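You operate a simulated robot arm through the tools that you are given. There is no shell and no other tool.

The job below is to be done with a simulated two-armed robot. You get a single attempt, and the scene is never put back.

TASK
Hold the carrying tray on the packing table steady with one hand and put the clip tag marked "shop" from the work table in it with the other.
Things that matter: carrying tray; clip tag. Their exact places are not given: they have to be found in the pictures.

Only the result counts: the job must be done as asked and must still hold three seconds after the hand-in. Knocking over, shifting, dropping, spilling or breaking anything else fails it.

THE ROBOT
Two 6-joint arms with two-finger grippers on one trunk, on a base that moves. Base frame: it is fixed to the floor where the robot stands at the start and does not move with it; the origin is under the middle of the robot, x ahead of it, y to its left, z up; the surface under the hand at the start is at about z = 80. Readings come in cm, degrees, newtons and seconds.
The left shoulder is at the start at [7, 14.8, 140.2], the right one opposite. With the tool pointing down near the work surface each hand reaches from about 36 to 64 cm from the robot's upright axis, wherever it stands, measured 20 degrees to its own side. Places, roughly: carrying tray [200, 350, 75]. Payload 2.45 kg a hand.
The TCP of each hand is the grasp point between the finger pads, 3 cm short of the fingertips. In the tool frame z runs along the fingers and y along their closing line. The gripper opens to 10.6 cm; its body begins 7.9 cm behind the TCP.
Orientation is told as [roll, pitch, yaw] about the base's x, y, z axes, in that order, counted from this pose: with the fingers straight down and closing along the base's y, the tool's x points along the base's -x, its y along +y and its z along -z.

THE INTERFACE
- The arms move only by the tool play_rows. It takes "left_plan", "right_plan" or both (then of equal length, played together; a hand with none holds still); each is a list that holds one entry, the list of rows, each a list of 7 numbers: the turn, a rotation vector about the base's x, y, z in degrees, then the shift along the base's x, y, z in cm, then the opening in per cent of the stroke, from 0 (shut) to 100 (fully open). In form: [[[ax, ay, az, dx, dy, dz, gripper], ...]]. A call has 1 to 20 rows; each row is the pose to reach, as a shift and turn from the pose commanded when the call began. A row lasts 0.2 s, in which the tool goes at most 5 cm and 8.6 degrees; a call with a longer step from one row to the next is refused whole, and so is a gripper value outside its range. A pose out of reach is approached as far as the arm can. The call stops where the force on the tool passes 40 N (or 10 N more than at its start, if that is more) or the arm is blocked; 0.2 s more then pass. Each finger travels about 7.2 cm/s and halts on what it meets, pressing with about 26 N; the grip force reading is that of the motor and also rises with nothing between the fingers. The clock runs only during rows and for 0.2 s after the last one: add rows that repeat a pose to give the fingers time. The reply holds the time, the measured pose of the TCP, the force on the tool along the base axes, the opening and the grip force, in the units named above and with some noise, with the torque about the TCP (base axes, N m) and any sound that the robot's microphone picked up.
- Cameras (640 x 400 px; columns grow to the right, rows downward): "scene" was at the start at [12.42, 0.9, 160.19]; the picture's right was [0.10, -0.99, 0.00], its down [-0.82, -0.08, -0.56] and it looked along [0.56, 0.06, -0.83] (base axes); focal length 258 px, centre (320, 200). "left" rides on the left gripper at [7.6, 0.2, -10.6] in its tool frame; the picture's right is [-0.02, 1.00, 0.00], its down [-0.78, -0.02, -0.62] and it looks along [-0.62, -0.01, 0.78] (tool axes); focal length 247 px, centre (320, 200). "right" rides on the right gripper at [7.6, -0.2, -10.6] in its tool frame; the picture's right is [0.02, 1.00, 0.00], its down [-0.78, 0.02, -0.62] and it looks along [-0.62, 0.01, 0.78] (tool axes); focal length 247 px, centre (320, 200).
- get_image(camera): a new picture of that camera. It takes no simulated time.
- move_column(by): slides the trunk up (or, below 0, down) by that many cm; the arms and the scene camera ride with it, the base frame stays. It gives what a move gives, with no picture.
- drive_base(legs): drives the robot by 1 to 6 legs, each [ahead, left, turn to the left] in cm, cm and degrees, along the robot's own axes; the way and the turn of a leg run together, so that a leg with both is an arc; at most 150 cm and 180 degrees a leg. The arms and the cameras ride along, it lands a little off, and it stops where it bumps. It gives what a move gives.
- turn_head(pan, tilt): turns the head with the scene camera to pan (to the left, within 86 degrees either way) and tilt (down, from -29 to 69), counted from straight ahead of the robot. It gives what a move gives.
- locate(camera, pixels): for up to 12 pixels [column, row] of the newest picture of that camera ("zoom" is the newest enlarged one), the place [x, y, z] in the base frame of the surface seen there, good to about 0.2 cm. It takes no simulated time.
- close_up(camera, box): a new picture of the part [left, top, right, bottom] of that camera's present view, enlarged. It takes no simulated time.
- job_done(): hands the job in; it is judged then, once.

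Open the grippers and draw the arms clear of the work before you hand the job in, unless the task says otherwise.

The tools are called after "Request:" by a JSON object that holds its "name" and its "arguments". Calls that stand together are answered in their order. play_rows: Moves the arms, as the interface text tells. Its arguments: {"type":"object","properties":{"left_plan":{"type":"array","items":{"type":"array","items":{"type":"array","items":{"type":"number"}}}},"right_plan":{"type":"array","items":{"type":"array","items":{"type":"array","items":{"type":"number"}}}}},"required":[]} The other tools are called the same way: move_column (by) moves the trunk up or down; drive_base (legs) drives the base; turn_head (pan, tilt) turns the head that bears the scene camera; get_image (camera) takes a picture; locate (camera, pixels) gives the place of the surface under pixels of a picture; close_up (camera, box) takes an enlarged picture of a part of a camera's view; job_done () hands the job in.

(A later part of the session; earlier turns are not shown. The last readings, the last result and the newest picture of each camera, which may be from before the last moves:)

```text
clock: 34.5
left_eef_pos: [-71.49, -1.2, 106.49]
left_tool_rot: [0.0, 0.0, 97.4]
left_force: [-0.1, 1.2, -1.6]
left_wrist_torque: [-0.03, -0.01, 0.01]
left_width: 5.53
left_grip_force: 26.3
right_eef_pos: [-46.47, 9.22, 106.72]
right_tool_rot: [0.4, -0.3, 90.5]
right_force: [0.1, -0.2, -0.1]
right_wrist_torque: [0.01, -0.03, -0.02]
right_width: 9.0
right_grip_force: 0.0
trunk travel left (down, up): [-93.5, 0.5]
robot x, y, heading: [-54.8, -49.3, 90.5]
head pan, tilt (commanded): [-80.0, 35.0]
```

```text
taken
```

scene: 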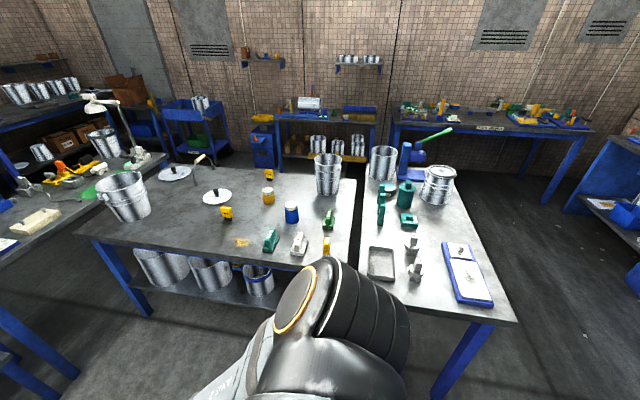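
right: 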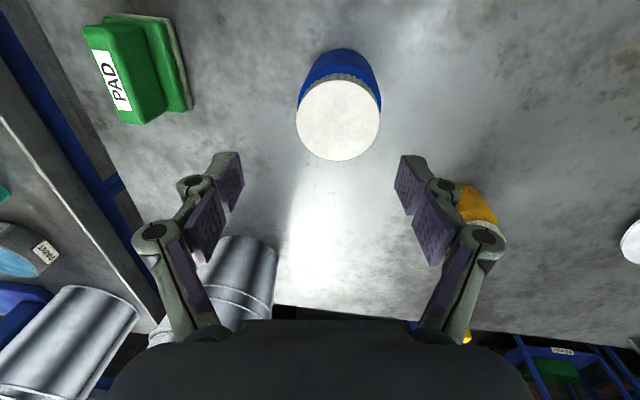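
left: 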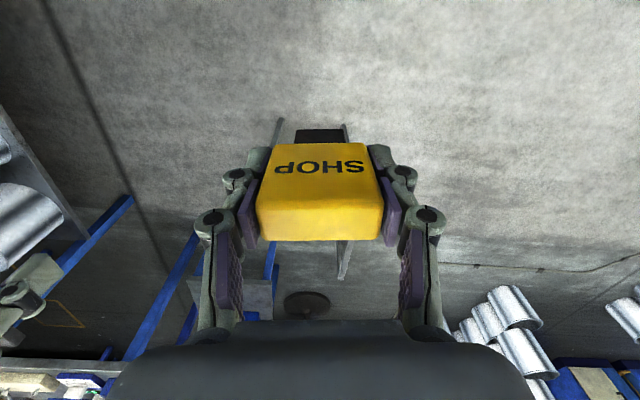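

Good overview of the right route. I locate the right table's far corners, the far bench edge and the right cabinet's edge.

Request:
{"name": "locate", "arguments": {"camera": "scene", "pixels": [[517, 320], [470, 195], [592, 133], [395, 122], [560, 205], [565, 190], [620, 250], [575, 300], [530, 200], [480, 165], [440, 180], [420, 160]]}}

Request:
{"name": "turn_head", "arguments": {"pan": 0, "tilt": 25}}

Request:
{"name": "get_image", "arguments": {"camera": "scene"}}

```text
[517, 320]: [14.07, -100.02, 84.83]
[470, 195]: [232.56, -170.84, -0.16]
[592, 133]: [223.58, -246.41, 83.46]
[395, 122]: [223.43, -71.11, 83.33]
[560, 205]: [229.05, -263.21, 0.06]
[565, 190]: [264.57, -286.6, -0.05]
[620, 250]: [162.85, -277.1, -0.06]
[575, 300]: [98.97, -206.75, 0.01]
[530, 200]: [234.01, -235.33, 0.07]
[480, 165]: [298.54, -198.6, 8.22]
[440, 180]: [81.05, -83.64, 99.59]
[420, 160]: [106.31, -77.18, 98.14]
```

```text
clock: 36.1
left_eef_pos: [-71.52, -1.15, 106.43]
left_tool_rot: [0.0, 0.0, 97.5]
left_force: [-0.1, 0.0, -1.4]
left_wrist_torque: [0.02, 0.04, -0.01]
left_width: 5.53
left_grip_force: 25.7
right_eef_pos: [-46.48, 9.13, 106.78]
right_tool_rot: [0.4, -0.1, 90.6]
right_force: [-0.3, -0.3, 1.1]
right_wrist_torque: [0.03, -0.03, 0.01]
right_width: 9.0
right_grip_force: 0.1
trunk travel left (down, up): [-93.5, 0.5]
robot x, y, heading: [-54.39, -49.01, 89.8]
head pan, tilt (commanded): [0.0, 25.0]
```

```text
taken
```

scene: 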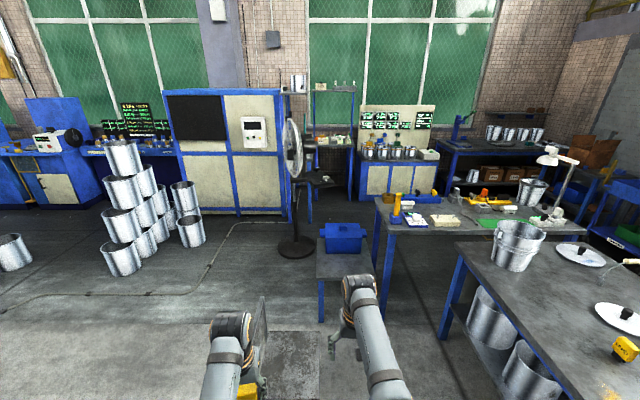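

The far bench front is at x≈223.5, so the corridor x 121–223 is wide. I back away and go right around the right table's corner: legs to [−45, −120] and [15, −180], keeping the heading.

Request:
{"name": "drive_base", "arguments": {"legs": [[-71, -9.5, 0], [-60, -60, 0]]}}

Request:
{"name": "turn_head", "arguments": {"pan": -80, "tilt": 30}}

Request:
{"name": "get_image", "arguments": {"camera": "scene"}}

```text
clock: 44.1
left_eef_pos: [-0.95, -131.7, 106.36]
left_tool_rot: [0.0, 0.0, 97.8]
left_force: [0.6, 0.1, -1.3]
left_wrist_torque: [-0.04, 0.02, 0.02]
left_width: 5.51
left_grip_force: 25.9
right_eef_pos: [24.13, -121.45, 106.7]
right_tool_rot: [0.3, -0.2, 90.9]
right_force: [-0.1, 0.0, 1.5]
right_wrist_torque: [-0.01, 0.0, -0.01]
right_width: 9.03
right_grip_force: 0.0
trunk travel left (down, up): [-93.5, 0.5]
robot x, y, heading: [16.16, -179.36, 90.6]
head pan, tilt (commanded): [0.0, 25.0]
```

```text
clock: 45.7
left_eef_pos: [-0.98, -131.81, 106.25]
left_tool_rot: [0.0, 0.1, 97.7]
left_force: [-0.5, -1.1, -1.5]
left_wrist_torque: [0.01, -0.03, 0.0]
left_width: 5.54
left_grip_force: 25.8
right_eef_pos: [24.17, -121.51, 106.68]
right_tool_rot: [0.4, -0.2, 90.8]
right_force: [-0.8, 0.2, 0.3]
right_wrist_torque: [-0.01, -0.01, 0.01]
right_width: 9.03
right_grip_force: 0.0
trunk travel left (down, up): [-93.5, 0.5]
robot x, y, heading: [16.34, -179.7, 90.7]
head pan, tilt (commanded): [-80.0, 30.0]
```

```text
taken
```

scene: 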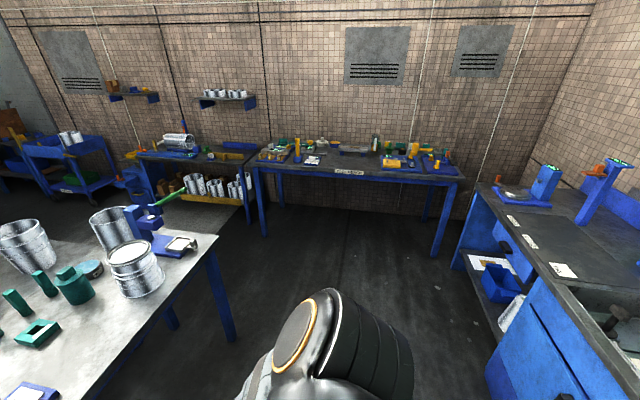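

I check the right cabinet front edge and the free floor before strafing along y≈−180.

Request:
{"name": "locate", "arguments": {"camera": "scene", "pixels": [[480, 195], [560, 300], [490, 360], [455, 270], [435, 258], [265, 235], [220, 240], [235, 340], [380, 260], [400, 240]]}}

```text
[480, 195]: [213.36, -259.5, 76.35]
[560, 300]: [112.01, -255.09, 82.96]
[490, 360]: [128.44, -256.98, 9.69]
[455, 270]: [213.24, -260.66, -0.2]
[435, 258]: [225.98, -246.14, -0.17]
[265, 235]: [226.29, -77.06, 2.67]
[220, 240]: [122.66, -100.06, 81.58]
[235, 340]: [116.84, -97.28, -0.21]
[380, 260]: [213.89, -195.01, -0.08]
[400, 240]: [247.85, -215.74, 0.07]
```

The way is free. I strafe 150 cm to the right to x≈166, straighten the heading, then look ahead up the corridor.

Request:
{"name": "drive_base", "arguments": {"legs": [[0, -150, 0], [0, 0, -0.7]]}}

Request:
{"name": "turn_head", "arguments": {"pan": 0, "tilt": 25}}

Request:
{"name": "get_image", "arguments": {"camera": "scene"}}

```text
clock: 53.4
left_eef_pos: [150.04, -130.75, 106.49]
left_tool_rot: [0.1, -0.1, 96.1]
left_force: [0.0, 1.0, -1.7]
left_wrist_torque: [-0.01, 0.03, 0.0]
left_width: 5.5
left_grip_force: 26.2
right_eef_pos: [175.53, -121.11, 106.71]
right_tool_rot: [0.5, -0.1, 89.3]
right_force: [1.2, 0.0, -0.4]
right_wrist_torque: [0.02, 0.02, 0.04]
right_width: 9.01
right_grip_force: 0.1
trunk travel left (down, up): [-93.5, 0.5]
robot x, y, heading: [166.02, -179.64, 89.4]
head pan, tilt (commanded): [-80.0, 30.0]
```

```text
clock: 54.9
left_eef_pos: [150.14, -130.76, 106.41]
left_tool_rot: [0.0, 0.1, 96.1]
left_force: [0.4, -0.5, -0.1]
left_wrist_torque: [0.02, 0.0, 0.01]
left_width: 5.52
left_grip_force: 25.9
right_eef_pos: [175.46, -120.96, 106.66]
right_tool_rot: [0.4, -0.1, 89.3]
right_force: [0.2, -0.5, 0.0]
right_wrist_torque: [0.0, 0.04, 0.02]
right_width: 9.01
right_grip_force: 0.1
trunk travel left (down, up): [-93.5, 0.5]
robot x, y, heading: [166.0, -179.33, 89.2]
head pan, tilt (commanded): [0.0, 25.0]
```

```text
taken
```

scene: 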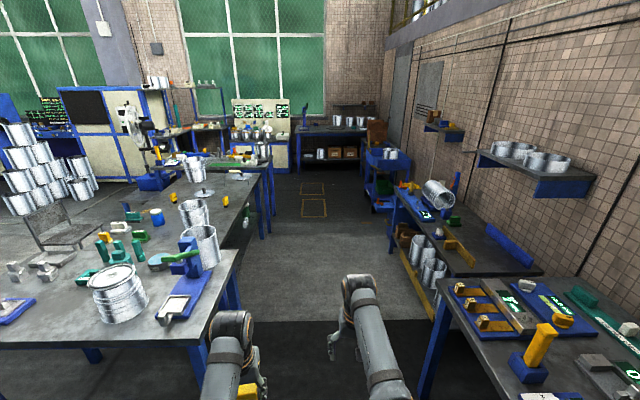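

The corridor ahead is clear. I drive ahead 150 and then 110 cm to about y=80, then look again.

Request:
{"name": "drive_base", "arguments": {"legs": [[150, -2, 0.7], [110, -4, 0]]}}

Request:
{"name": "get_image", "arguments": {"camera": "scene"}}

```text
refused: leg 1 is longer than a leg can be; nothing moved
```

```text
taken
```

scene: 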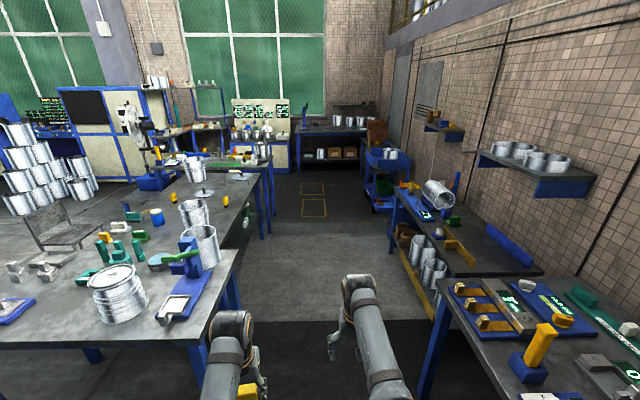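

The first leg was a hair over 150 cm and was refused; I split it into shorter legs.

Request:
{"name": "drive_base", "arguments": {"legs": [[130, -2, 0.7], [130, -4, 0]]}}

Request:
{"name": "get_image", "arguments": {"camera": "scene"}}

```text
clock: 67.5
left_eef_pos: [154.23, 126.83, 106.45]
left_tool_rot: [0.0, 0.0, 97.8]
left_force: [-0.5, 0.4, -0.3]
left_wrist_torque: [0.04, -0.02, 0.0]
left_width: 5.51
left_grip_force: 25.9
right_eef_pos: [179.38, 137.35, 106.7]
right_tool_rot: [0.4, -0.2, 90.8]
right_force: [1.5, 0.4, 0.4]
right_wrist_torque: [0.02, -0.01, -0.01]
right_width: 9.01
right_grip_force: 0.0
trunk travel left (down, up): [-93.5, 0.5]
robot x, y, heading: [171.94, 79.09, 90.7]
head pan, tilt (commanded): [0.0, 25.0]
```

```text
taken
```

scene: 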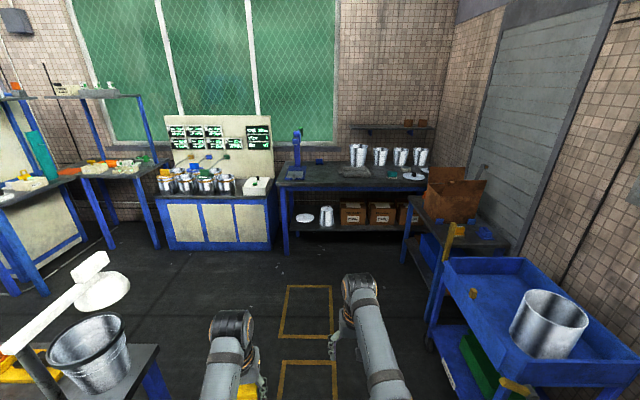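

At [172, 79] facing the packing table. I locate the cart edge, the box table, and the packing table's front edge and corner.

Request:
{"name": "locate", "arguments": {"camera": "scene", "pixels": [[285, 188], [345, 189], [420, 193], [405, 195], [430, 225], [437, 260], [480, 340], [445, 285], [430, 190], [455, 230], [100, 300], [152, 365]]}}

Request:
{"name": "close_up", "arguments": {"camera": "scene", "box": [270, 130, 430, 230]}}

```text
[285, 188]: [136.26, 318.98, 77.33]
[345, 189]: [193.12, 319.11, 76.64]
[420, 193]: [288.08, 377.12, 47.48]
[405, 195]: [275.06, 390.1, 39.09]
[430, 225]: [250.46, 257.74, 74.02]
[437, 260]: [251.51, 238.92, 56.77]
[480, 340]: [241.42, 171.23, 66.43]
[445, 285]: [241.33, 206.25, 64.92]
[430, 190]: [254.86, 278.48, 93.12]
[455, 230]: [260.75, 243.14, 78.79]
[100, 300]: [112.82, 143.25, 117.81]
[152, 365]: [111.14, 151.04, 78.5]
```

```text
4.00 times, centred on (350, 180) of scene
```

zoom: 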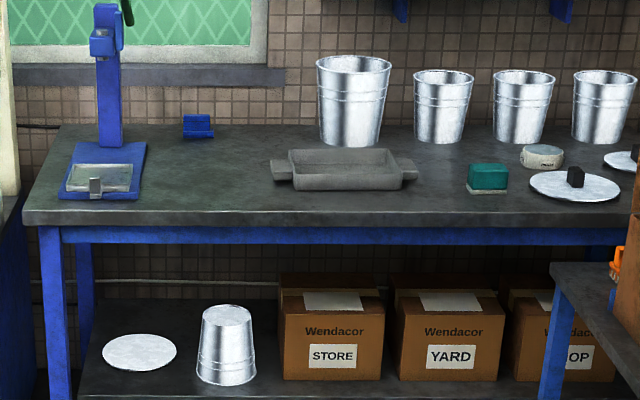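

Now a clear view of the tray at (340,170) in the enlarged picture. I locate its parts and neighbours.

Request:
{"name": "locate", "arguments": {"camera": "zoom", "pixels": [[275, 167], [290, 175], [298, 185], [345, 181], [400, 185], [410, 175], [345, 165], [345, 153], [300, 155], [395, 155], [343, 210], [487, 180]]}}

Request:
{"name": "locate", "arguments": {"camera": "zoom", "pixels": [[30, 205], [620, 210], [555, 270], [545, 185], [350, 130], [540, 155], [200, 190], [450, 190], [575, 175], [105, 180], [440, 130], [40, 225]]}}

```text
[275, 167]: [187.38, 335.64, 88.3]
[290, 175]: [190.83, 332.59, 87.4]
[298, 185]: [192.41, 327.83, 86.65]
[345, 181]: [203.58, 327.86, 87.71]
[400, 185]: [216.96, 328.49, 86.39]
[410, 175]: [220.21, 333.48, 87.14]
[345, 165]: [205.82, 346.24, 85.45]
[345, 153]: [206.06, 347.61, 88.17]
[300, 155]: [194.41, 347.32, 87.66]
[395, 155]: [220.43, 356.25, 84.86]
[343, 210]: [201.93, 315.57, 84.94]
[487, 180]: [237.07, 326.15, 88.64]
```

```text
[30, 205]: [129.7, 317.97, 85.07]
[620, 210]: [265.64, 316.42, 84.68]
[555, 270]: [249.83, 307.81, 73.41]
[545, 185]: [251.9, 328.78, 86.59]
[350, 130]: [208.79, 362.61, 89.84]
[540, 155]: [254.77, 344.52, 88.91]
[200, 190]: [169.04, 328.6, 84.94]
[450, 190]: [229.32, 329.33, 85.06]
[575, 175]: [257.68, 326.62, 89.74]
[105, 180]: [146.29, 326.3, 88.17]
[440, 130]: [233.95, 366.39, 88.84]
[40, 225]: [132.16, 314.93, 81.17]
```

Packing table top z≈85, front edge y≈315; tray rim z≈88.2, x 191–218, y 328–348, handles ending at x≈187.5 and 221; box table edge at x≈250. I drive up in two legs to about [207, 250], keeping clear of the cart (x≥241).

Request:
{"name": "drive_base", "arguments": {"legs": [[126, -7, -0.7], [44, -29, 0]]}}

Request:
{"name": "turn_head", "arguments": {"pan": 0, "tilt": 40}}

Request:
{"name": "get_image", "arguments": {"camera": "scene"}}

Request:
{"name": "get_image", "arguments": {"camera": "right"}}

Request:
{"name": "get_image", "arguments": {"camera": "left"}}

```text
clock: 76.5
left_eef_pos: [190.68, 296.68, 106.44]
left_tool_rot: [0.0, 0.1, 97.0]
left_force: [-0.7, 0.2, 0.3]
left_wrist_torque: [-0.02, -0.02, 0.0]
left_width: 5.48
left_grip_force: 25.5
right_eef_pos: [215.79, 306.82, 106.73]
right_tool_rot: [0.3, -0.3, 90.2]
right_force: [-0.6, 0.7, -0.5]
right_wrist_torque: [0.01, -0.02, -0.01]
right_width: 8.98
right_grip_force: 0.1
trunk travel left (down, up): [-93.5, 0.5]
robot x, y, heading: [207.25, 248.51, 90.1]
head pan, tilt (commanded): [0.0, 25.0]
```

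```text
clock: 77.3
left_eef_pos: [190.6, 296.82, 106.36]
left_tool_rot: [0.0, 0.0, 97.0]
left_force: [0.3, 0.3, -0.2]
left_wrist_torque: [0.01, -0.03, 0.03]
left_width: 5.52
left_grip_force: 26.2
right_eef_pos: [215.92, 306.9, 106.69]
right_tool_rot: [0.4, -0.3, 90.2]
right_force: [-0.7, 0.6, 0.1]
right_wrist_torque: [-0.03, 0.02, -0.02]
right_width: 9.01
right_grip_force: 0.0
trunk travel left (down, up): [-93.5, 0.5]
robot x, y, heading: [207.61, 248.39, 90.1]
head pan, tilt (commanded): [0.0, 40.0]
```

```text
taken
```

scene: 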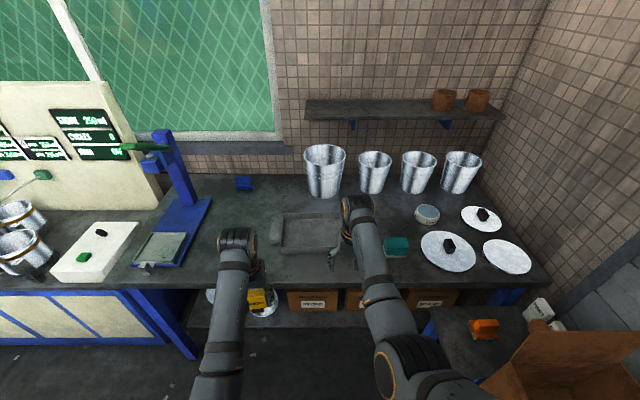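

```text
taken
```

right: 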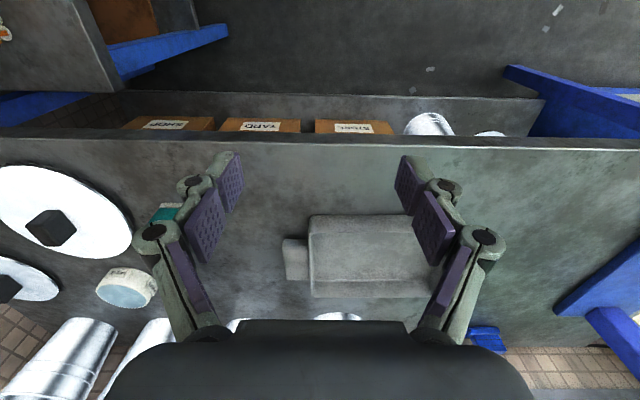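

```text
taken
```

left: 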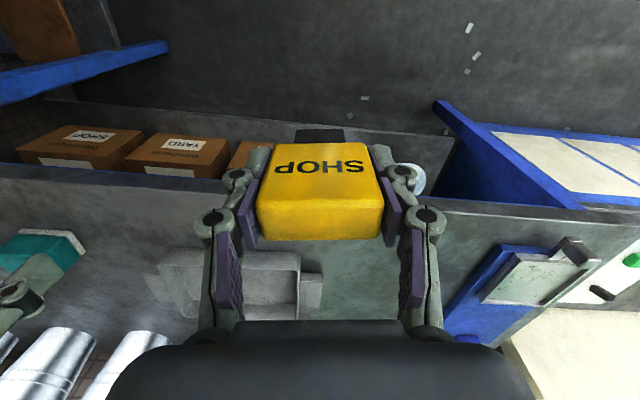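

The tray is at (310,235) in the scene picture, and the cardboard box on the right at (540,350). I enlarge the tray and locate the box flap edges nearest to my right arm.

Request:
{"name": "locate", "arguments": {"camera": "scene", "pixels": [[520, 335], [480, 385], [545, 360], [620, 335], [425, 325], [440, 310], [485, 330], [530, 350]]}}

Request:
{"name": "close_up", "arguments": {"camera": "scene", "box": [258, 205, 354, 265]}}

Request:
{"name": "locate", "arguments": {"camera": "zoom", "pixels": [[100, 210], [130, 165], [130, 250], [175, 60], [200, 290], [190, 270], [500, 285], [350, 180], [340, 60], [330, 300], [545, 60], [330, 275]]}}

```text
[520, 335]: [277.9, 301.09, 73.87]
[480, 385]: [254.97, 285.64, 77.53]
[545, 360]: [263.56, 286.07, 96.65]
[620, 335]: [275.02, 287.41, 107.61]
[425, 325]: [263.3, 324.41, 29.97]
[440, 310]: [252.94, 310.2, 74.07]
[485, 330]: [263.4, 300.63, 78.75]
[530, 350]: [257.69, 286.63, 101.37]
```

```text
6.67 times, centred on (306, 235) of scene
```

zoom: 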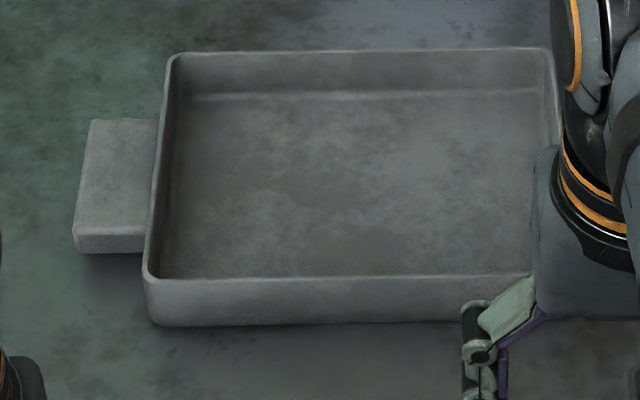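

```text
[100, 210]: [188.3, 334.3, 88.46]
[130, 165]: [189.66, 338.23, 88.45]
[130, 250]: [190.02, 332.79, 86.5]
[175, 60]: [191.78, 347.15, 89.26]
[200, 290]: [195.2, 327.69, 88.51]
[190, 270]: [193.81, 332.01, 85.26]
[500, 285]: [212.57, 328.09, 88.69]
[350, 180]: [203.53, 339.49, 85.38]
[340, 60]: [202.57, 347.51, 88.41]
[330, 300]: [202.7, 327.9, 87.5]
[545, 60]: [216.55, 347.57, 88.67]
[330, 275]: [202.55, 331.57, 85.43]
```

The tray handles are blocks about 4 cm long, z 86.3–88.5, rim z≈89. Before driving close I draw the right hand back 6 cm and 3 cm outward so it stays well clear of the big bucket behind the tray, and measure the left handle's corners.

Request:
{"name": "locate", "arguments": {"camera": "zoom", "pixels": [[95, 123], [150, 123], [78, 228], [145, 228], [110, 125], [110, 230], [80, 180], [150, 180], [110, 245], [100, 270], [165, 180], [160, 310]]}}

Request:
{"name": "play_rows", "arguments": {"right_plan": [[[0, 0, 0, 1, -2, 0, 85], [0, 0, 0, 2, -4, 0, 85], [0, 0, 0, 3, -6, 0, 85], [0, 0, 0, 3, -6, 0, 85]]]}}

```text
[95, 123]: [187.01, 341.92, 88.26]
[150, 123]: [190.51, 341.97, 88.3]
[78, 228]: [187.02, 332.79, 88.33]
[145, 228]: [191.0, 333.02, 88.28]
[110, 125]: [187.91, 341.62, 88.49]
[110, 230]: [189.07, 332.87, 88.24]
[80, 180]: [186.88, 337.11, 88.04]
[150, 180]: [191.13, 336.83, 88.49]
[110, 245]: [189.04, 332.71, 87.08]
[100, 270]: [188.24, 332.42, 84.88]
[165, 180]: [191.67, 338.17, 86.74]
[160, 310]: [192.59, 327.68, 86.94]
```

```text
clock: 78.5
left_eef_pos: [190.69, 296.8, 106.38]
left_tool_rot: [0.1, 0.1, 97.1]
left_force: [-0.1, 0.6, -0.2]
left_wrist_torque: [-0.01, -0.02, -0.02]
left_width: 5.52
left_grip_force: 26.1
right_eef_pos: [221.43, 302.74, 108.4]
right_tool_rot: [-2.2, -2.7, 89.1]
right_force: [-0.8, -0.1, 0.3]
right_wrist_torque: [-0.02, 0.01, 0.02]
right_width: 9.0
right_grip_force: 0.1
trunk travel left (down, up): [-93.5, 0.5]
robot x, y, heading: [207.56, 248.4, 90.0]
head pan, tilt (commanded): [0.0, 40.0]
stopped in row 4 (right hand): the arm was blocked; the commanded pose is now the measured one
```

The right hand reaches its inner limit at that height, but now stands 54 cm ahead, which is fine. The handle is 9.2 cm wide in y, so I'll grip the right handle lengthwise in x (outer finger on its end, inner finger inside the tray wall), which needs no wrist turn. I drive ahead ~36 cm to y≈285.

Request:
{"name": "drive_base", "arguments": {"legs": [[30, -0.8, 0]]}}

Request:
{"name": "get_image", "arguments": {"camera": "scene"}}

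Request:
{"name": "get_image", "arguments": {"camera": "right"}}

```text
clock: 80.5
left_eef_pos: [191.47, 326.44, 106.4]
left_tool_rot: [-0.1, 0.0, 97.0]
left_force: [0.5, -0.2, -0.3]
left_wrist_torque: [0.03, 0.0, 0.04]
left_width: 5.49
left_grip_force: 25.8
right_eef_pos: [222.28, 332.39, 108.4]
right_tool_rot: [-2.2, -2.7, 89.1]
right_force: [0.2, -0.1, -0.4]
right_wrist_torque: [0.05, -0.02, -0.02]
right_width: 9.0
right_grip_force: 0.1
trunk travel left (down, up): [-93.5, 0.5]
robot x, y, heading: [207.99, 278.36, 90.1]
head pan, tilt (commanded): [0.0, 40.0]
```

```text
taken
```

scene: 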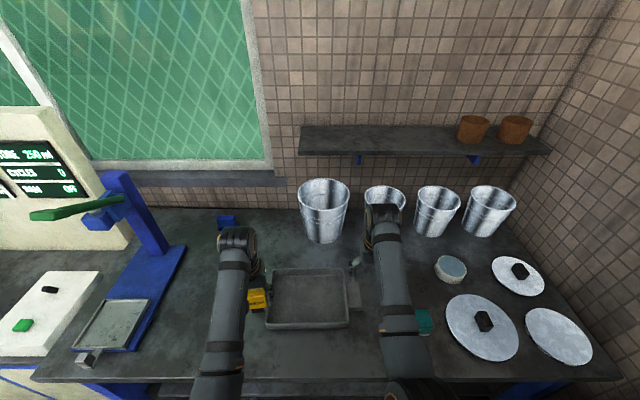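

```text
taken
```

right: 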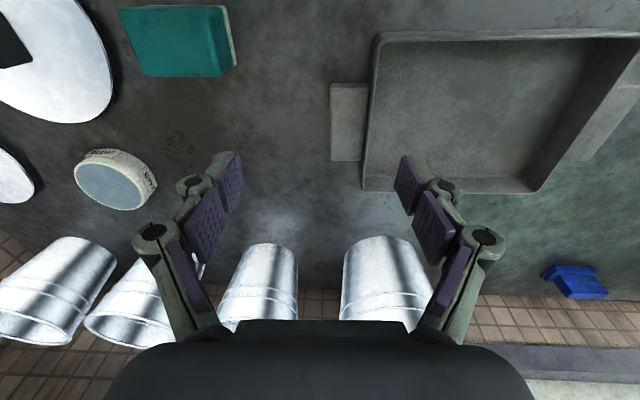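

The right handle is at (348,122) in the right picture. I locate its corners and the tray walls with this camera.

Request:
{"name": "close_up", "arguments": {"camera": "right", "box": [300, 20, 460, 200]}}

Request:
{"name": "locate", "arguments": {"camera": "right", "pixels": [[333, 88], [364, 88], [334, 157], [359, 157], [348, 88], [347, 158], [335, 122], [360, 122], [380, 38], [367, 185], [375, 122], [450, 110]]}}

Request:
{"name": "locate", "arguments": {"camera": "scene", "pixels": [[351, 295], [357, 295], [345, 295], [310, 300], [278, 275], [340, 272], [268, 322], [346, 322], [290, 310], [330, 290], [425, 320], [350, 308]]}}

```text
2.22 times, centred on (380, 110) of right
```

zoom: 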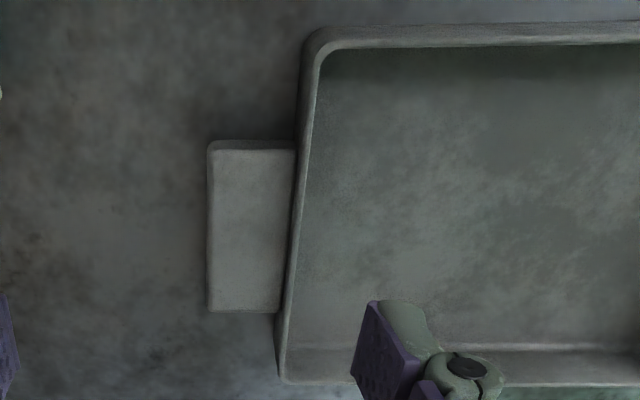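

```text
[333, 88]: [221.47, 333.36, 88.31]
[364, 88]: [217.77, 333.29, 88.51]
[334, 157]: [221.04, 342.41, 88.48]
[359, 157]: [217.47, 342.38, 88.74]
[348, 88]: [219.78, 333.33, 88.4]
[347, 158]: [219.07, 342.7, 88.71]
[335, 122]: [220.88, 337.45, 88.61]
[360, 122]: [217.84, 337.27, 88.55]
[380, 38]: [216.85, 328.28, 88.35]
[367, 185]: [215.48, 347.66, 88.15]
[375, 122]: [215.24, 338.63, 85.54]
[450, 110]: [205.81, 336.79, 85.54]
```

```text
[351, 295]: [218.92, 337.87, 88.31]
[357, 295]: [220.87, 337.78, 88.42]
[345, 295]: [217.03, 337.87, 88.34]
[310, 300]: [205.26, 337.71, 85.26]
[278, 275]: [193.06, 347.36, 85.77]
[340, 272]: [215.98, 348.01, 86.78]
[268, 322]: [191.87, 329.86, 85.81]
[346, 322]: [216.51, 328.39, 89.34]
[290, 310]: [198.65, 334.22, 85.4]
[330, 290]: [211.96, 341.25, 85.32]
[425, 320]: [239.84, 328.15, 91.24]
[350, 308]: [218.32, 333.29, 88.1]
```

Right handle: x 217.5–221.3, y 333.2–342.5, top z 88.4; tray inner right wall near x≈216; floor z≈85.4. I drive 5 cm further ahead so both hands work at ~55 cm.

Request:
{"name": "drive_base", "arguments": {"legs": [[5, 0, 0]]}}

Request:
{"name": "get_image", "arguments": {"camera": "scene"}}

Request:
{"name": "get_image", "arguments": {"camera": "left"}}

```text
clock: 81.5
left_eef_pos: [191.45, 330.81, 106.59]
left_tool_rot: [-0.1, -0.4, 97.1]
left_force: [0.3, -1.4, -1.2]
left_wrist_torque: [0.12, 0.02, -0.03]
left_width: 5.48
left_grip_force: 25.6
right_eef_pos: [222.3, 336.8, 108.87]
right_tool_rot: [-2.2, -3.0, 89.1]
right_force: [0.8, -0.5, 0.9]
right_wrist_torque: [0.08, -0.01, 0.03]
right_width: 9.0
right_grip_force: 0.0
trunk travel left (down, up): [-93.5, 0.5]
robot x, y, heading: [207.91, 283.01, 89.8]
head pan, tilt (commanded): [0.0, 40.0]
```

```text
taken
```

scene: 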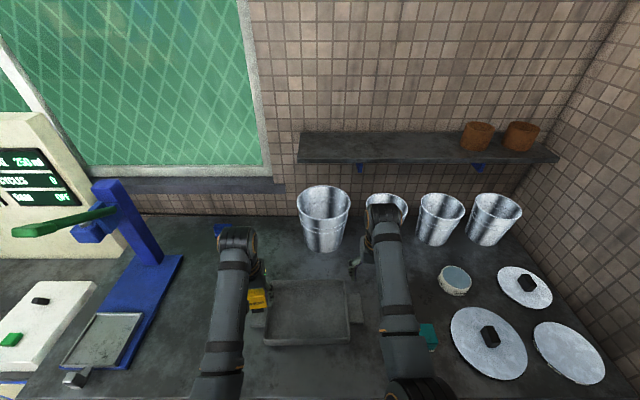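

```text
taken
```

left: 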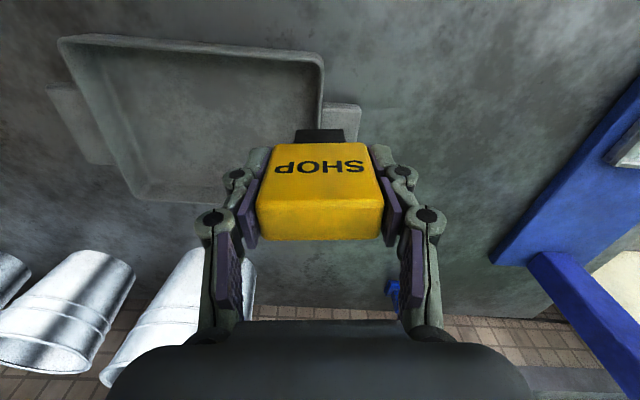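

Both hands read about 0.4 cm higher and 0.3° pitched, maybe just settling after the drive. I take a fresh reading with a small head tilt to see whether the robot stands level.

Request:
{"name": "turn_head", "arguments": {"pan": 0, "tilt": 60}}

Request:
{"name": "get_image", "arguments": {"camera": "scene"}}

```text
clock: 82.3
left_eef_pos: [191.46, 331.63, 106.28]
left_tool_rot: [0.1, 0.2, 96.9]
left_force: [0.0, 0.9, -0.8]
left_wrist_torque: [-0.03, 0.0, 0.0]
left_width: 5.48
left_grip_force: 25.8
right_eef_pos: [222.42, 337.56, 108.27]
right_tool_rot: [-2.3, -2.5, 89.2]
right_force: [0.1, 0.8, -0.2]
right_wrist_torque: [-0.03, 0.02, -0.01]
right_width: 9.01
right_grip_force: 0.1
trunk travel left (down, up): [-93.5, 0.5]
robot x, y, heading: [207.87, 283.48, 90.2]
head pan, tilt (commanded): [0.0, 60.0]
```

```text
taken
```

scene: 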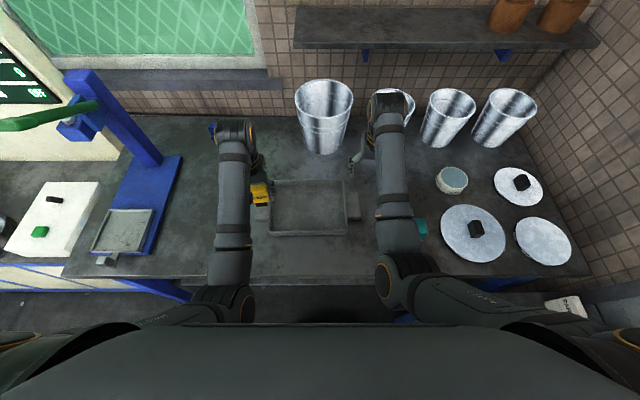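

It has settled level at [207.9, 283.5]. Now the right hand: straighten its tilt and move over the handle grip spot [218.8, 338.0] at z≈97, fingers opened 9.5 cm along x.

Request:
{"name": "play_rows", "arguments": {"right_plan": [[[-0.5, 0.5, 0.5, 0, 0, -2, 88], [-1, 0.9, 0.9, -0.9, 0.1, -4, 90], [-1.7, 1.6, 1.6, -1.8, 0.2, -6, 90], [-2.5, 2.3, 2.3, -2.7, 0.3, -8, 90], [-2.5, 2.3, 2.3, -3.6, 0.4, -10, 90], [-2.5, 2.3, 2.3, -3.6, 0.4, -11, 90], [-2.5, 2.3, 2.3, -3.6, 0.4, -11, 90]]]}}

Request:
{"name": "get_image", "arguments": {"camera": "right"}}

Request:
{"name": "get_image", "arguments": {"camera": "scene"}}

```text
clock: 83.9
left_eef_pos: [191.59, 331.48, 106.4]
left_tool_rot: [0.1, 0.1, 97.0]
left_force: [-0.3, 0.2, -0.2]
left_wrist_torque: [0.0, 0.0, 0.02]
left_width: 5.53
left_grip_force: 25.8
right_eef_pos: [218.74, 337.82, 97.36]
right_tool_rot: [0.1, -0.1, 91.3]
right_force: [0.1, -0.1, 0.4]
right_wrist_torque: [0.0, 0.0, 0.02]
right_width: 9.53
right_grip_force: 0.0
trunk travel left (down, up): [-93.5, 0.5]
robot x, y, heading: [208.23, 283.45, 90.1]
head pan, tilt (commanded): [0.0, 60.0]
```

```text
taken
```

right: 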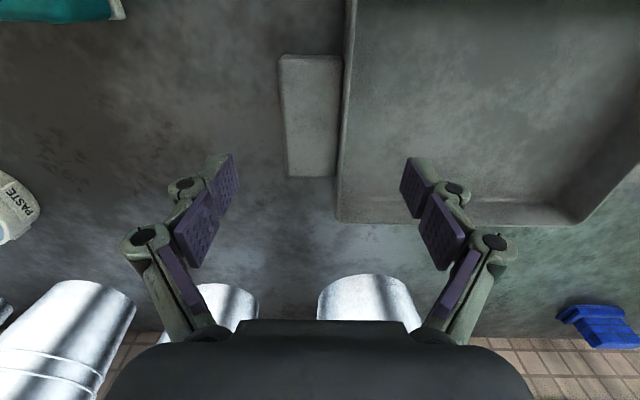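

```text
taken
```

scene: 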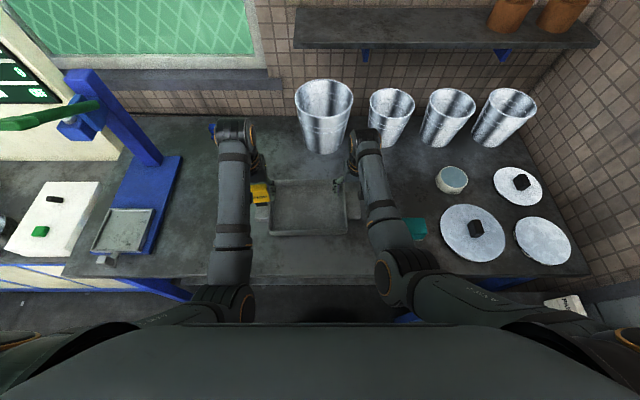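

The hand is level over the handle. I locate the handle's end, the wall and rim again with the right camera to centre the grip.

Request:
{"name": "close_up", "arguments": {"camera": "right", "box": [260, 30, 420, 230]}}

Request:
{"name": "locate", "arguments": {"camera": "right", "pixels": [[283, 60], [337, 60], [290, 172], [332, 172], [285, 115], [335, 115], [342, 115], [347, 115], [352, 115], [360, 115], [340, 190], [400, 215]]}}

```text
2.00 times, centred on (340, 130) of right
```

zoom: 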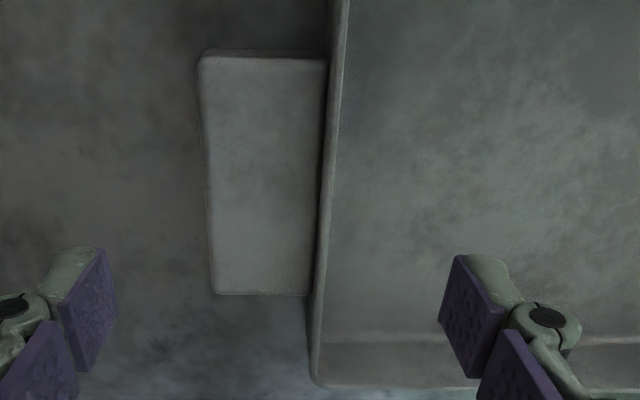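

```text
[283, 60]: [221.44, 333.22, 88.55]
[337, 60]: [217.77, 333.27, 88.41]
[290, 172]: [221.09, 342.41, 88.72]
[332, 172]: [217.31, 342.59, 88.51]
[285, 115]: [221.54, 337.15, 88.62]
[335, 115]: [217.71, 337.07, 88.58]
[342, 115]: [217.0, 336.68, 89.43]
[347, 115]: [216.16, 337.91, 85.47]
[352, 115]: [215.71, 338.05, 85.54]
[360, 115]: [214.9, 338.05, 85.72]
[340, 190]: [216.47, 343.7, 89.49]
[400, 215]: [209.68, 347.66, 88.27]
```

Grip span: handle end x≈221.4 to the inner wall x≈216.4, centre 218.9; y centre 337.8. I lower the right hand to z≈89.4 (fingertips ≈86.4, just above the tray floor at 85.5).

Request:
{"name": "play_rows", "arguments": {"right_plan": [[[0, 0, 0.3, 0.1, 0, -2, 90], [0, 0, 0.6, 0.15, 0, -4, 90], [0, 0, 0.6, 0.15, 0, -6, 90], [0, 0, 0.6, 0.15, 0, -7.2, 90], [0, 0, 0.6, 0.15, 0, -7.9, 90], [0, 0, 0.6, 0.15, 0, -7.9, 90]]]}}

Request:
{"name": "get_image", "arguments": {"camera": "right"}}

Request:
{"name": "close_up", "arguments": {"camera": "scene", "box": [230, 120, 430, 245]}}

```text
clock: 85.3
left_eef_pos: [191.43, 331.46, 106.24]
left_tool_rot: [0.0, 0.0, 97.0]
left_force: [0.0, 0.3, -1.1]
left_wrist_torque: [0.01, 0.02, 0.0]
left_width: 5.52
left_grip_force: 25.6
right_eef_pos: [218.93, 337.8, 89.58]
right_tool_rot: [0.1, -0.1, 91.9]
right_force: [-0.8, -0.8, 0.3]
right_wrist_torque: [0.01, 0.01, -0.01]
right_width: 9.55
right_grip_force: 0.1
trunk travel left (down, up): [-93.5, 0.5]
robot x, y, heading: [208.04, 283.24, 89.9]
head pan, tilt (commanded): [0.0, 60.0]
```

```text
taken
```

right: 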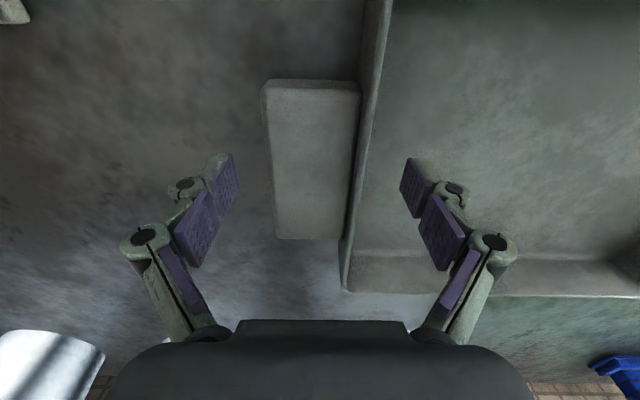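

```text
3.20 times, centred on (330, 182) of scene
```

zoom: 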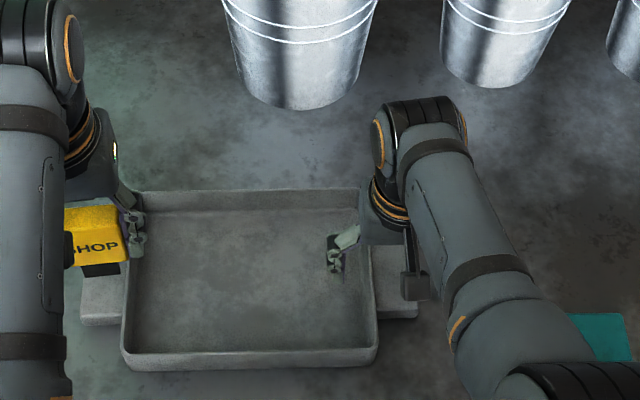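

Both fingers straddle the handle and wall symmetrically ((225,180) and (410,180) against edges at (272,150) and (352,200)). I close the right gripper gently.

Request:
{"name": "play_rows", "arguments": {"right_plan": [[[0, 0, 0, 0, 0, 0, 75], [0, 0, 0, 0, 0, 0, 62], [0, 0, 0, 0, 0, 0, 55], [0, 0, 0, 0, 0, 0, 50], [0, 0, 0, 0, 0, 0, 45], [0, 0, 0, 0, 0, 0, 35], [0, 0, 0, 0, 0, 0, 30], [0, 0, 0, 0, 0, 0, 30]]]}}

Request:
{"name": "get_image", "arguments": {"camera": "right"}}

Request:
{"name": "get_image", "arguments": {"camera": "scene"}}

```text
clock: 87.1
left_eef_pos: [191.54, 331.55, 106.37]
left_tool_rot: [0.1, 0.1, 97.0]
left_force: [0.2, -0.1, -0.9]
left_wrist_torque: [-0.02, 0.01, 0.02]
left_width: 5.51
left_grip_force: 25.4
right_eef_pos: [218.95, 337.89, 89.58]
right_tool_rot: [0.1, 0.0, 91.9]
right_force: [1.3, 0.4, 1.7]
right_wrist_torque: [-0.01, -0.07, -0.14]
right_width: 5.14
right_grip_force: 25.8
trunk travel left (down, up): [-93.5, 0.5]
robot x, y, heading: [208.39, 282.99, 90.1]
head pan, tilt (commanded): [0.0, 60.0]
```

```text
taken
```

right: 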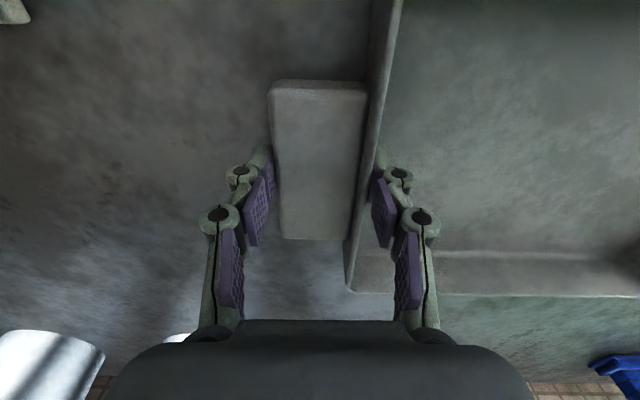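

```text
taken
```

scene: 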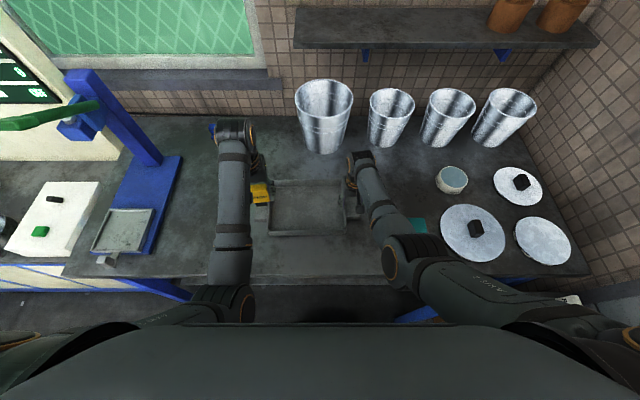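

The tray handle is held firmly (5.1 cm, 26 N). Now the left hand carries the tag over the tray, toward [199.8, 337.5] at z≈98, tag bottom ≈93 above the 89.4 rim.

Request:
{"name": "play_rows", "arguments": {"left_plan": [[[0, 0, 0, 0.8, 0.6, -1.6, 20], [0, 0, 0, 2.4, 1.8, -3.2, 20], [0, 0, 0, 4, 3, -4.8, 20], [0, 0, 0, 5.6, 4.2, -6.4, 20], [0, 0, 0, 7.2, 5.3, -7.6, 20], [0, 0, 0, 8.3, 6, -8, 20], [0, 0, 0, 8.3, 6, -8, 20]]]}}

Request:
{"name": "get_image", "arguments": {"camera": "left"}}

Request:
{"name": "close_up", "arguments": {"camera": "scene", "box": [210, 110, 410, 245]}}

```text
clock: 88.9
left_eef_pos: [196.7, 337.96, 97.91]
left_tool_rot: [2.7, -0.4, 98.1]
left_force: [-0.8, 0.5, -1.1]
left_wrist_torque: [0.04, 0.02, 0.0]
left_width: 5.48
left_grip_force: 25.4
right_eef_pos: [218.88, 337.86, 89.45]
right_tool_rot: [0.2, -0.2, 92.0]
right_force: [-0.1, -1.5, -0.1]
right_wrist_torque: [0.15, -0.01, 0.08]
right_width: 5.13
right_grip_force: 26.0
trunk travel left (down, up): [-93.5, 0.5]
robot x, y, heading: [207.92, 283.25, 90.0]
head pan, tilt (commanded): [0.0, 60.0]
stopped in row 7 (left hand): the arm was blocked; the commanded pose is now the measured one
```

```text
taken
```

left: 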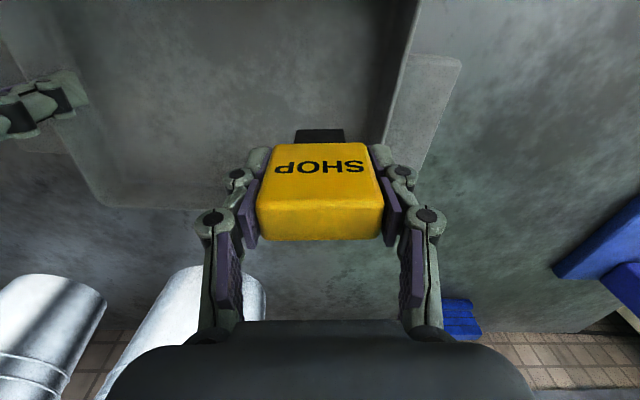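

```text
2.96 times, centred on (310, 178) of scene
```

zoom: 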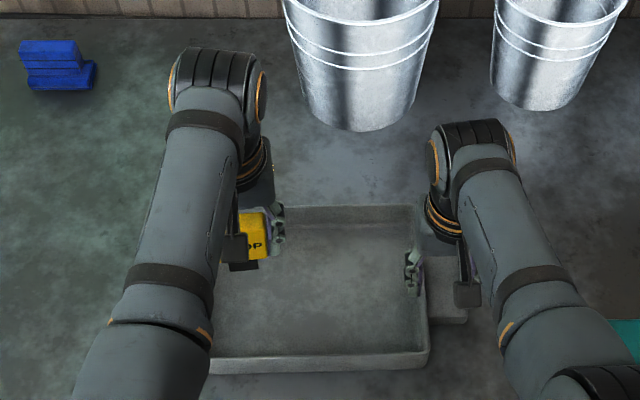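

The left hand stopped at [196.7, 338.0, 97.9], slightly tilted, 3 cm short of the aim; the tag is already over the tray interior but the left finger would be too near the left wall. I try to level it, reduce the yaw to ~88° and shift right a little.

Request:
{"name": "play_rows", "arguments": {"left_plan": [[[0, -1, -3, 0, 0, 0, 20], [0, -2, -6, 0.3, 0, -0.3, 20], [0, -2.7, -10, 0.6, 0, -0.5, 20], [0, -2.7, -10, 1.2, 0, -0.5, 20], [0, -2.7, -10, 1.8, 0, -0.5, 20], [0, -2.7, -10, 1.8, 0, -0.5, 20]]]}}

Request:
{"name": "get_image", "arguments": {"camera": "left"}}

```text
clock: 90.3
left_eef_pos: [197.63, 337.77, 97.28]
left_tool_rot: [0.5, -0.1, 88.5]
left_force: [-0.5, 0.4, -0.4]
left_wrist_torque: [-0.02, 0.01, 0.01]
left_width: 5.5
left_grip_force: 25.8
right_eef_pos: [218.82, 337.87, 89.51]
right_tool_rot: [0.1, -0.1, 91.8]
right_force: [0.3, -0.3, 0.9]
right_wrist_torque: [-0.03, 0.01, -0.18]
right_width: 5.16
right_grip_force: 25.7
trunk travel left (down, up): [-93.5, 0.5]
robot x, y, heading: [208.23, 283.41, 89.9]
head pan, tilt (commanded): [0.0, 60.0]
```

```text
taken
```

left: 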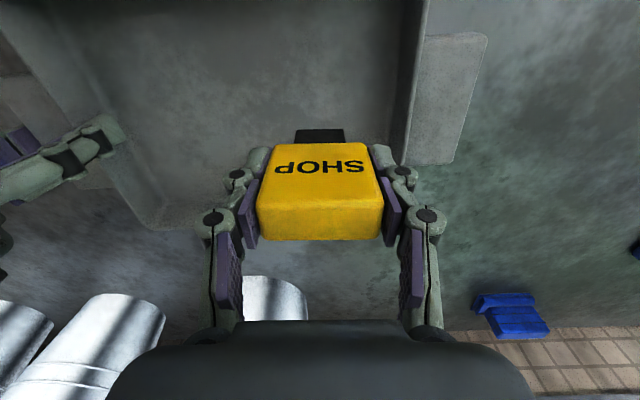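

Without a reach warning it is now level at [197.6, 337.8, 97.3], yaw 88.5. I continue a little further right and lower: +1.7 x, −2 z.

Request:
{"name": "play_rows", "arguments": {"left_plan": [[[0, 0, -1, 0.4, 0, -0.5, 20], [0, 0, -2, 0.8, 0, -1, 20], [0, 0, -3, 1.2, 0, -1.5, 20], [0, 0, -4, 1.6, 0, -2, 20], [0, 0, -4, 1.6, 0, -2, 20], [0, 0, -4, 1.6, 0, -2, 20]]]}}

Request:
{"name": "get_image", "arguments": {"camera": "left"}}

Request:
{"name": "close_up", "arguments": {"camera": "scene", "box": [210, 110, 410, 245]}}

```text
clock: 91.7
left_eef_pos: [198.81, 338.09, 95.19]
left_tool_rot: [1.0, -0.3, 84.8]
left_force: [-0.4, -0.3, -0.7]
left_wrist_torque: [-0.03, 0.03, -0.01]
left_width: 5.51
left_grip_force: 25.5
right_eef_pos: [218.9, 337.81, 89.54]
right_tool_rot: [0.1, -0.1, 91.9]
right_force: [-0.5, -0.2, 1.1]
right_wrist_torque: [0.03, 0.0, -0.1]
right_width: 5.17
right_grip_force: 26.2
trunk travel left (down, up): [-93.5, 0.5]
robot x, y, heading: [208.19, 282.9, 89.9]
head pan, tilt (commanded): [0.0, 60.0]
```

```text
taken
```

left: 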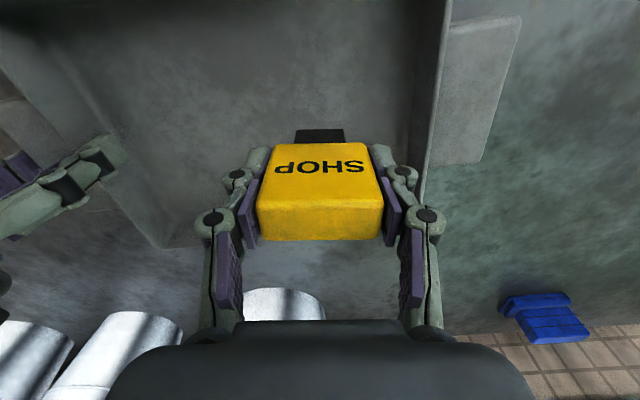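

```text
2.96 times, centred on (310, 178) of scene
```

zoom: 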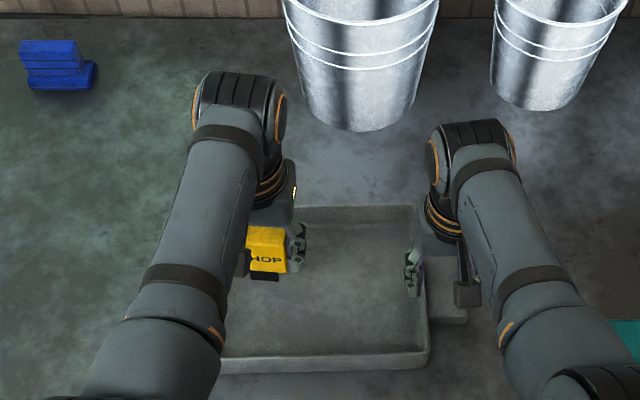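

Now at [198.8, 338.1, 95.2]. I locate the left wall with the left camera and check where the tag bottom sits, then go on.

Request:
{"name": "locate", "arguments": {"camera": "left", "pixels": [[440, 60], [430, 120], [425, 170], [412, 120], [350, 60], [318, 133], [318, 145], [318, 215], [420, 172], [470, 90]]}}

Request:
{"name": "play_rows", "arguments": {"left_plan": [[[0, 0, 0, 0.4, 0, -0.5, 20], [0, 0, 0, 0.8, 0, -1, 20], [0, 0, 0, 1.2, 0, -1.5, 20], [0, 0, 0, 1.4, 0, -1.5, 20], [0, 0, 0, 1.4, 0, -1.5, 20]]]}}

Request:
{"name": "get_image", "arguments": {"camera": "left"}}

```text
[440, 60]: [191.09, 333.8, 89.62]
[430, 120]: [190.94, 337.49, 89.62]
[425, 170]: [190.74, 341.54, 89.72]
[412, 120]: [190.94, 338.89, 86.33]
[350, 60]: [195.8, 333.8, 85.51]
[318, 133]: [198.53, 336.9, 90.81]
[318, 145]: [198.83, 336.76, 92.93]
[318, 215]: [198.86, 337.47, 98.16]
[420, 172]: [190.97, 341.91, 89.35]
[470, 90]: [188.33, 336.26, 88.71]
```

```text
clock: 92.9
left_eef_pos: [199.75, 338.08, 93.56]
left_tool_rot: [1.1, -0.1, 84.9]
left_force: [-0.5, -0.4, -0.4]
left_wrist_torque: [0.0, -0.03, 0.01]
left_width: 5.5
left_grip_force: 25.9
right_eef_pos: [218.82, 337.89, 89.48]
right_tool_rot: [0.1, -0.1, 92.0]
right_force: [-0.4, -0.3, 0.7]
right_wrist_torque: [0.01, -0.02, -0.11]
right_width: 5.17
right_grip_force: 26.4
trunk travel left (down, up): [-93.5, 0.5]
robot x, y, heading: [207.91, 283.45, 89.9]
head pan, tilt (commanded): [0.0, 60.0]
```

```text
taken
```

left: 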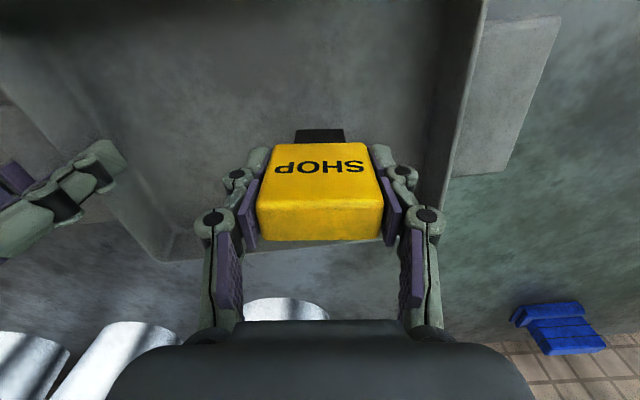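

At [199.75, 338.1, 93.6] with the tag inside the tray walls (left rim x≈191, left finger clear). The tag bottom is ~2.6 cm above the tray floor (z 85.5), so I lower 2.5 cm slowly.

Request:
{"name": "play_rows", "arguments": {"left_plan": [[[0, 0, 0, 0.1, 0, -0.6, 20], [0, 0, 0, 0.2, 0, -1.2, 20], [0, 0, 0, 0.2, 0, -1.7, 20], [0, 0, 0, 0.2, 0, -2.1, 20], [0, 0, 0, 0.2, 0, -2.4, 20], [0, 0, 0, 0.2, 0, -2.4, 20]]]}}

Request:
{"name": "get_image", "arguments": {"camera": "left"}}

Request:
{"name": "close_up", "arguments": {"camera": "scene", "box": [210, 110, 410, 245]}}

```text
clock: 94.3
left_eef_pos: [201.48, 337.86, 91.51]
left_tool_rot: [-0.1, -0.2, 84.3]
left_force: [-0.3, 0.4, -1.2]
left_wrist_torque: [0.01, 0.01, 0.0]
left_width: 5.52
left_grip_force: 25.7
right_eef_pos: [218.85, 337.93, 89.55]
right_tool_rot: [0.1, -0.1, 91.9]
right_force: [0.2, 0.4, 0.8]
right_wrist_torque: [-0.02, 0.01, -0.18]
right_width: 5.16
right_grip_force: 25.5
trunk travel left (down, up): [-93.5, 0.5]
robot x, y, heading: [208.27, 283.22, 90.2]
head pan, tilt (commanded): [0.0, 60.0]
```

```text
taken
```

left: 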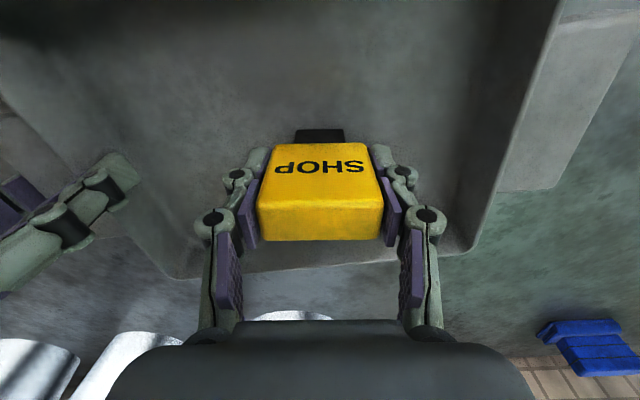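

```text
2.96 times, centred on (310, 178) of scene
```

zoom: 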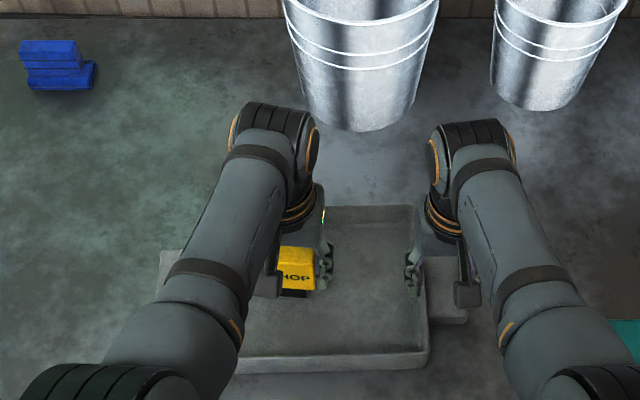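

Now level at [201.5, 337.9, 91.5]; the tag bottom should be about 0.6 cm above the tray floor. I lower in small steps until it touches.

Request:
{"name": "play_rows", "arguments": {"left_plan": [[[0, 0, 0, 0, 0, -0.2, 20], [0, 0, 0, 0, 0, -0.4, 20], [0, 0, 0, 0, 0, -0.5, 20], [0, 0, 0, 0, 0, -0.5, 20]]]}}

Request:
{"name": "close_up", "arguments": {"camera": "left", "box": [220, 90, 420, 250]}}

```text
clock: 95.3
left_eef_pos: [201.87, 337.87, 91.1]
left_tool_rot: [-0.3, -0.2, 84.1]
left_force: [-0.3, -0.2, -1.1]
left_wrist_torque: [-0.03, 0.01, 0.02]
left_width: 5.51
left_grip_force: 26.0
right_eef_pos: [218.7, 337.82, 89.65]
right_tool_rot: [0.1, -0.1, 91.9]
right_force: [0.2, 0.5, 1.9]
right_wrist_torque: [0.0, 0.01, -0.15]
right_width: 5.17
right_grip_force: 25.6
trunk travel left (down, up): [-93.5, 0.5]
robot x, y, heading: [207.9, 283.2, 89.9]
head pan, tilt (commanded): [0.0, 60.0]
```

```text
2.50 times, centred on (320, 170) of left
```

zoom: 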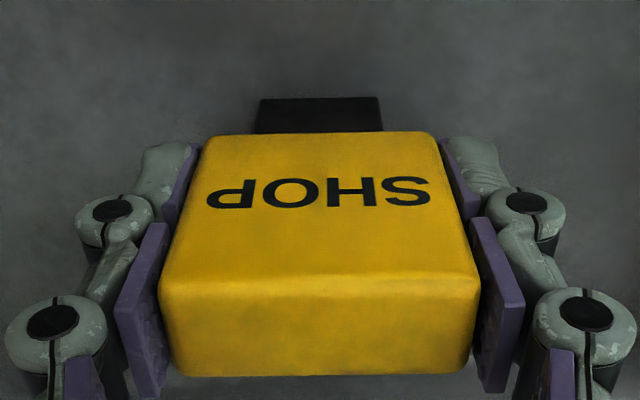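

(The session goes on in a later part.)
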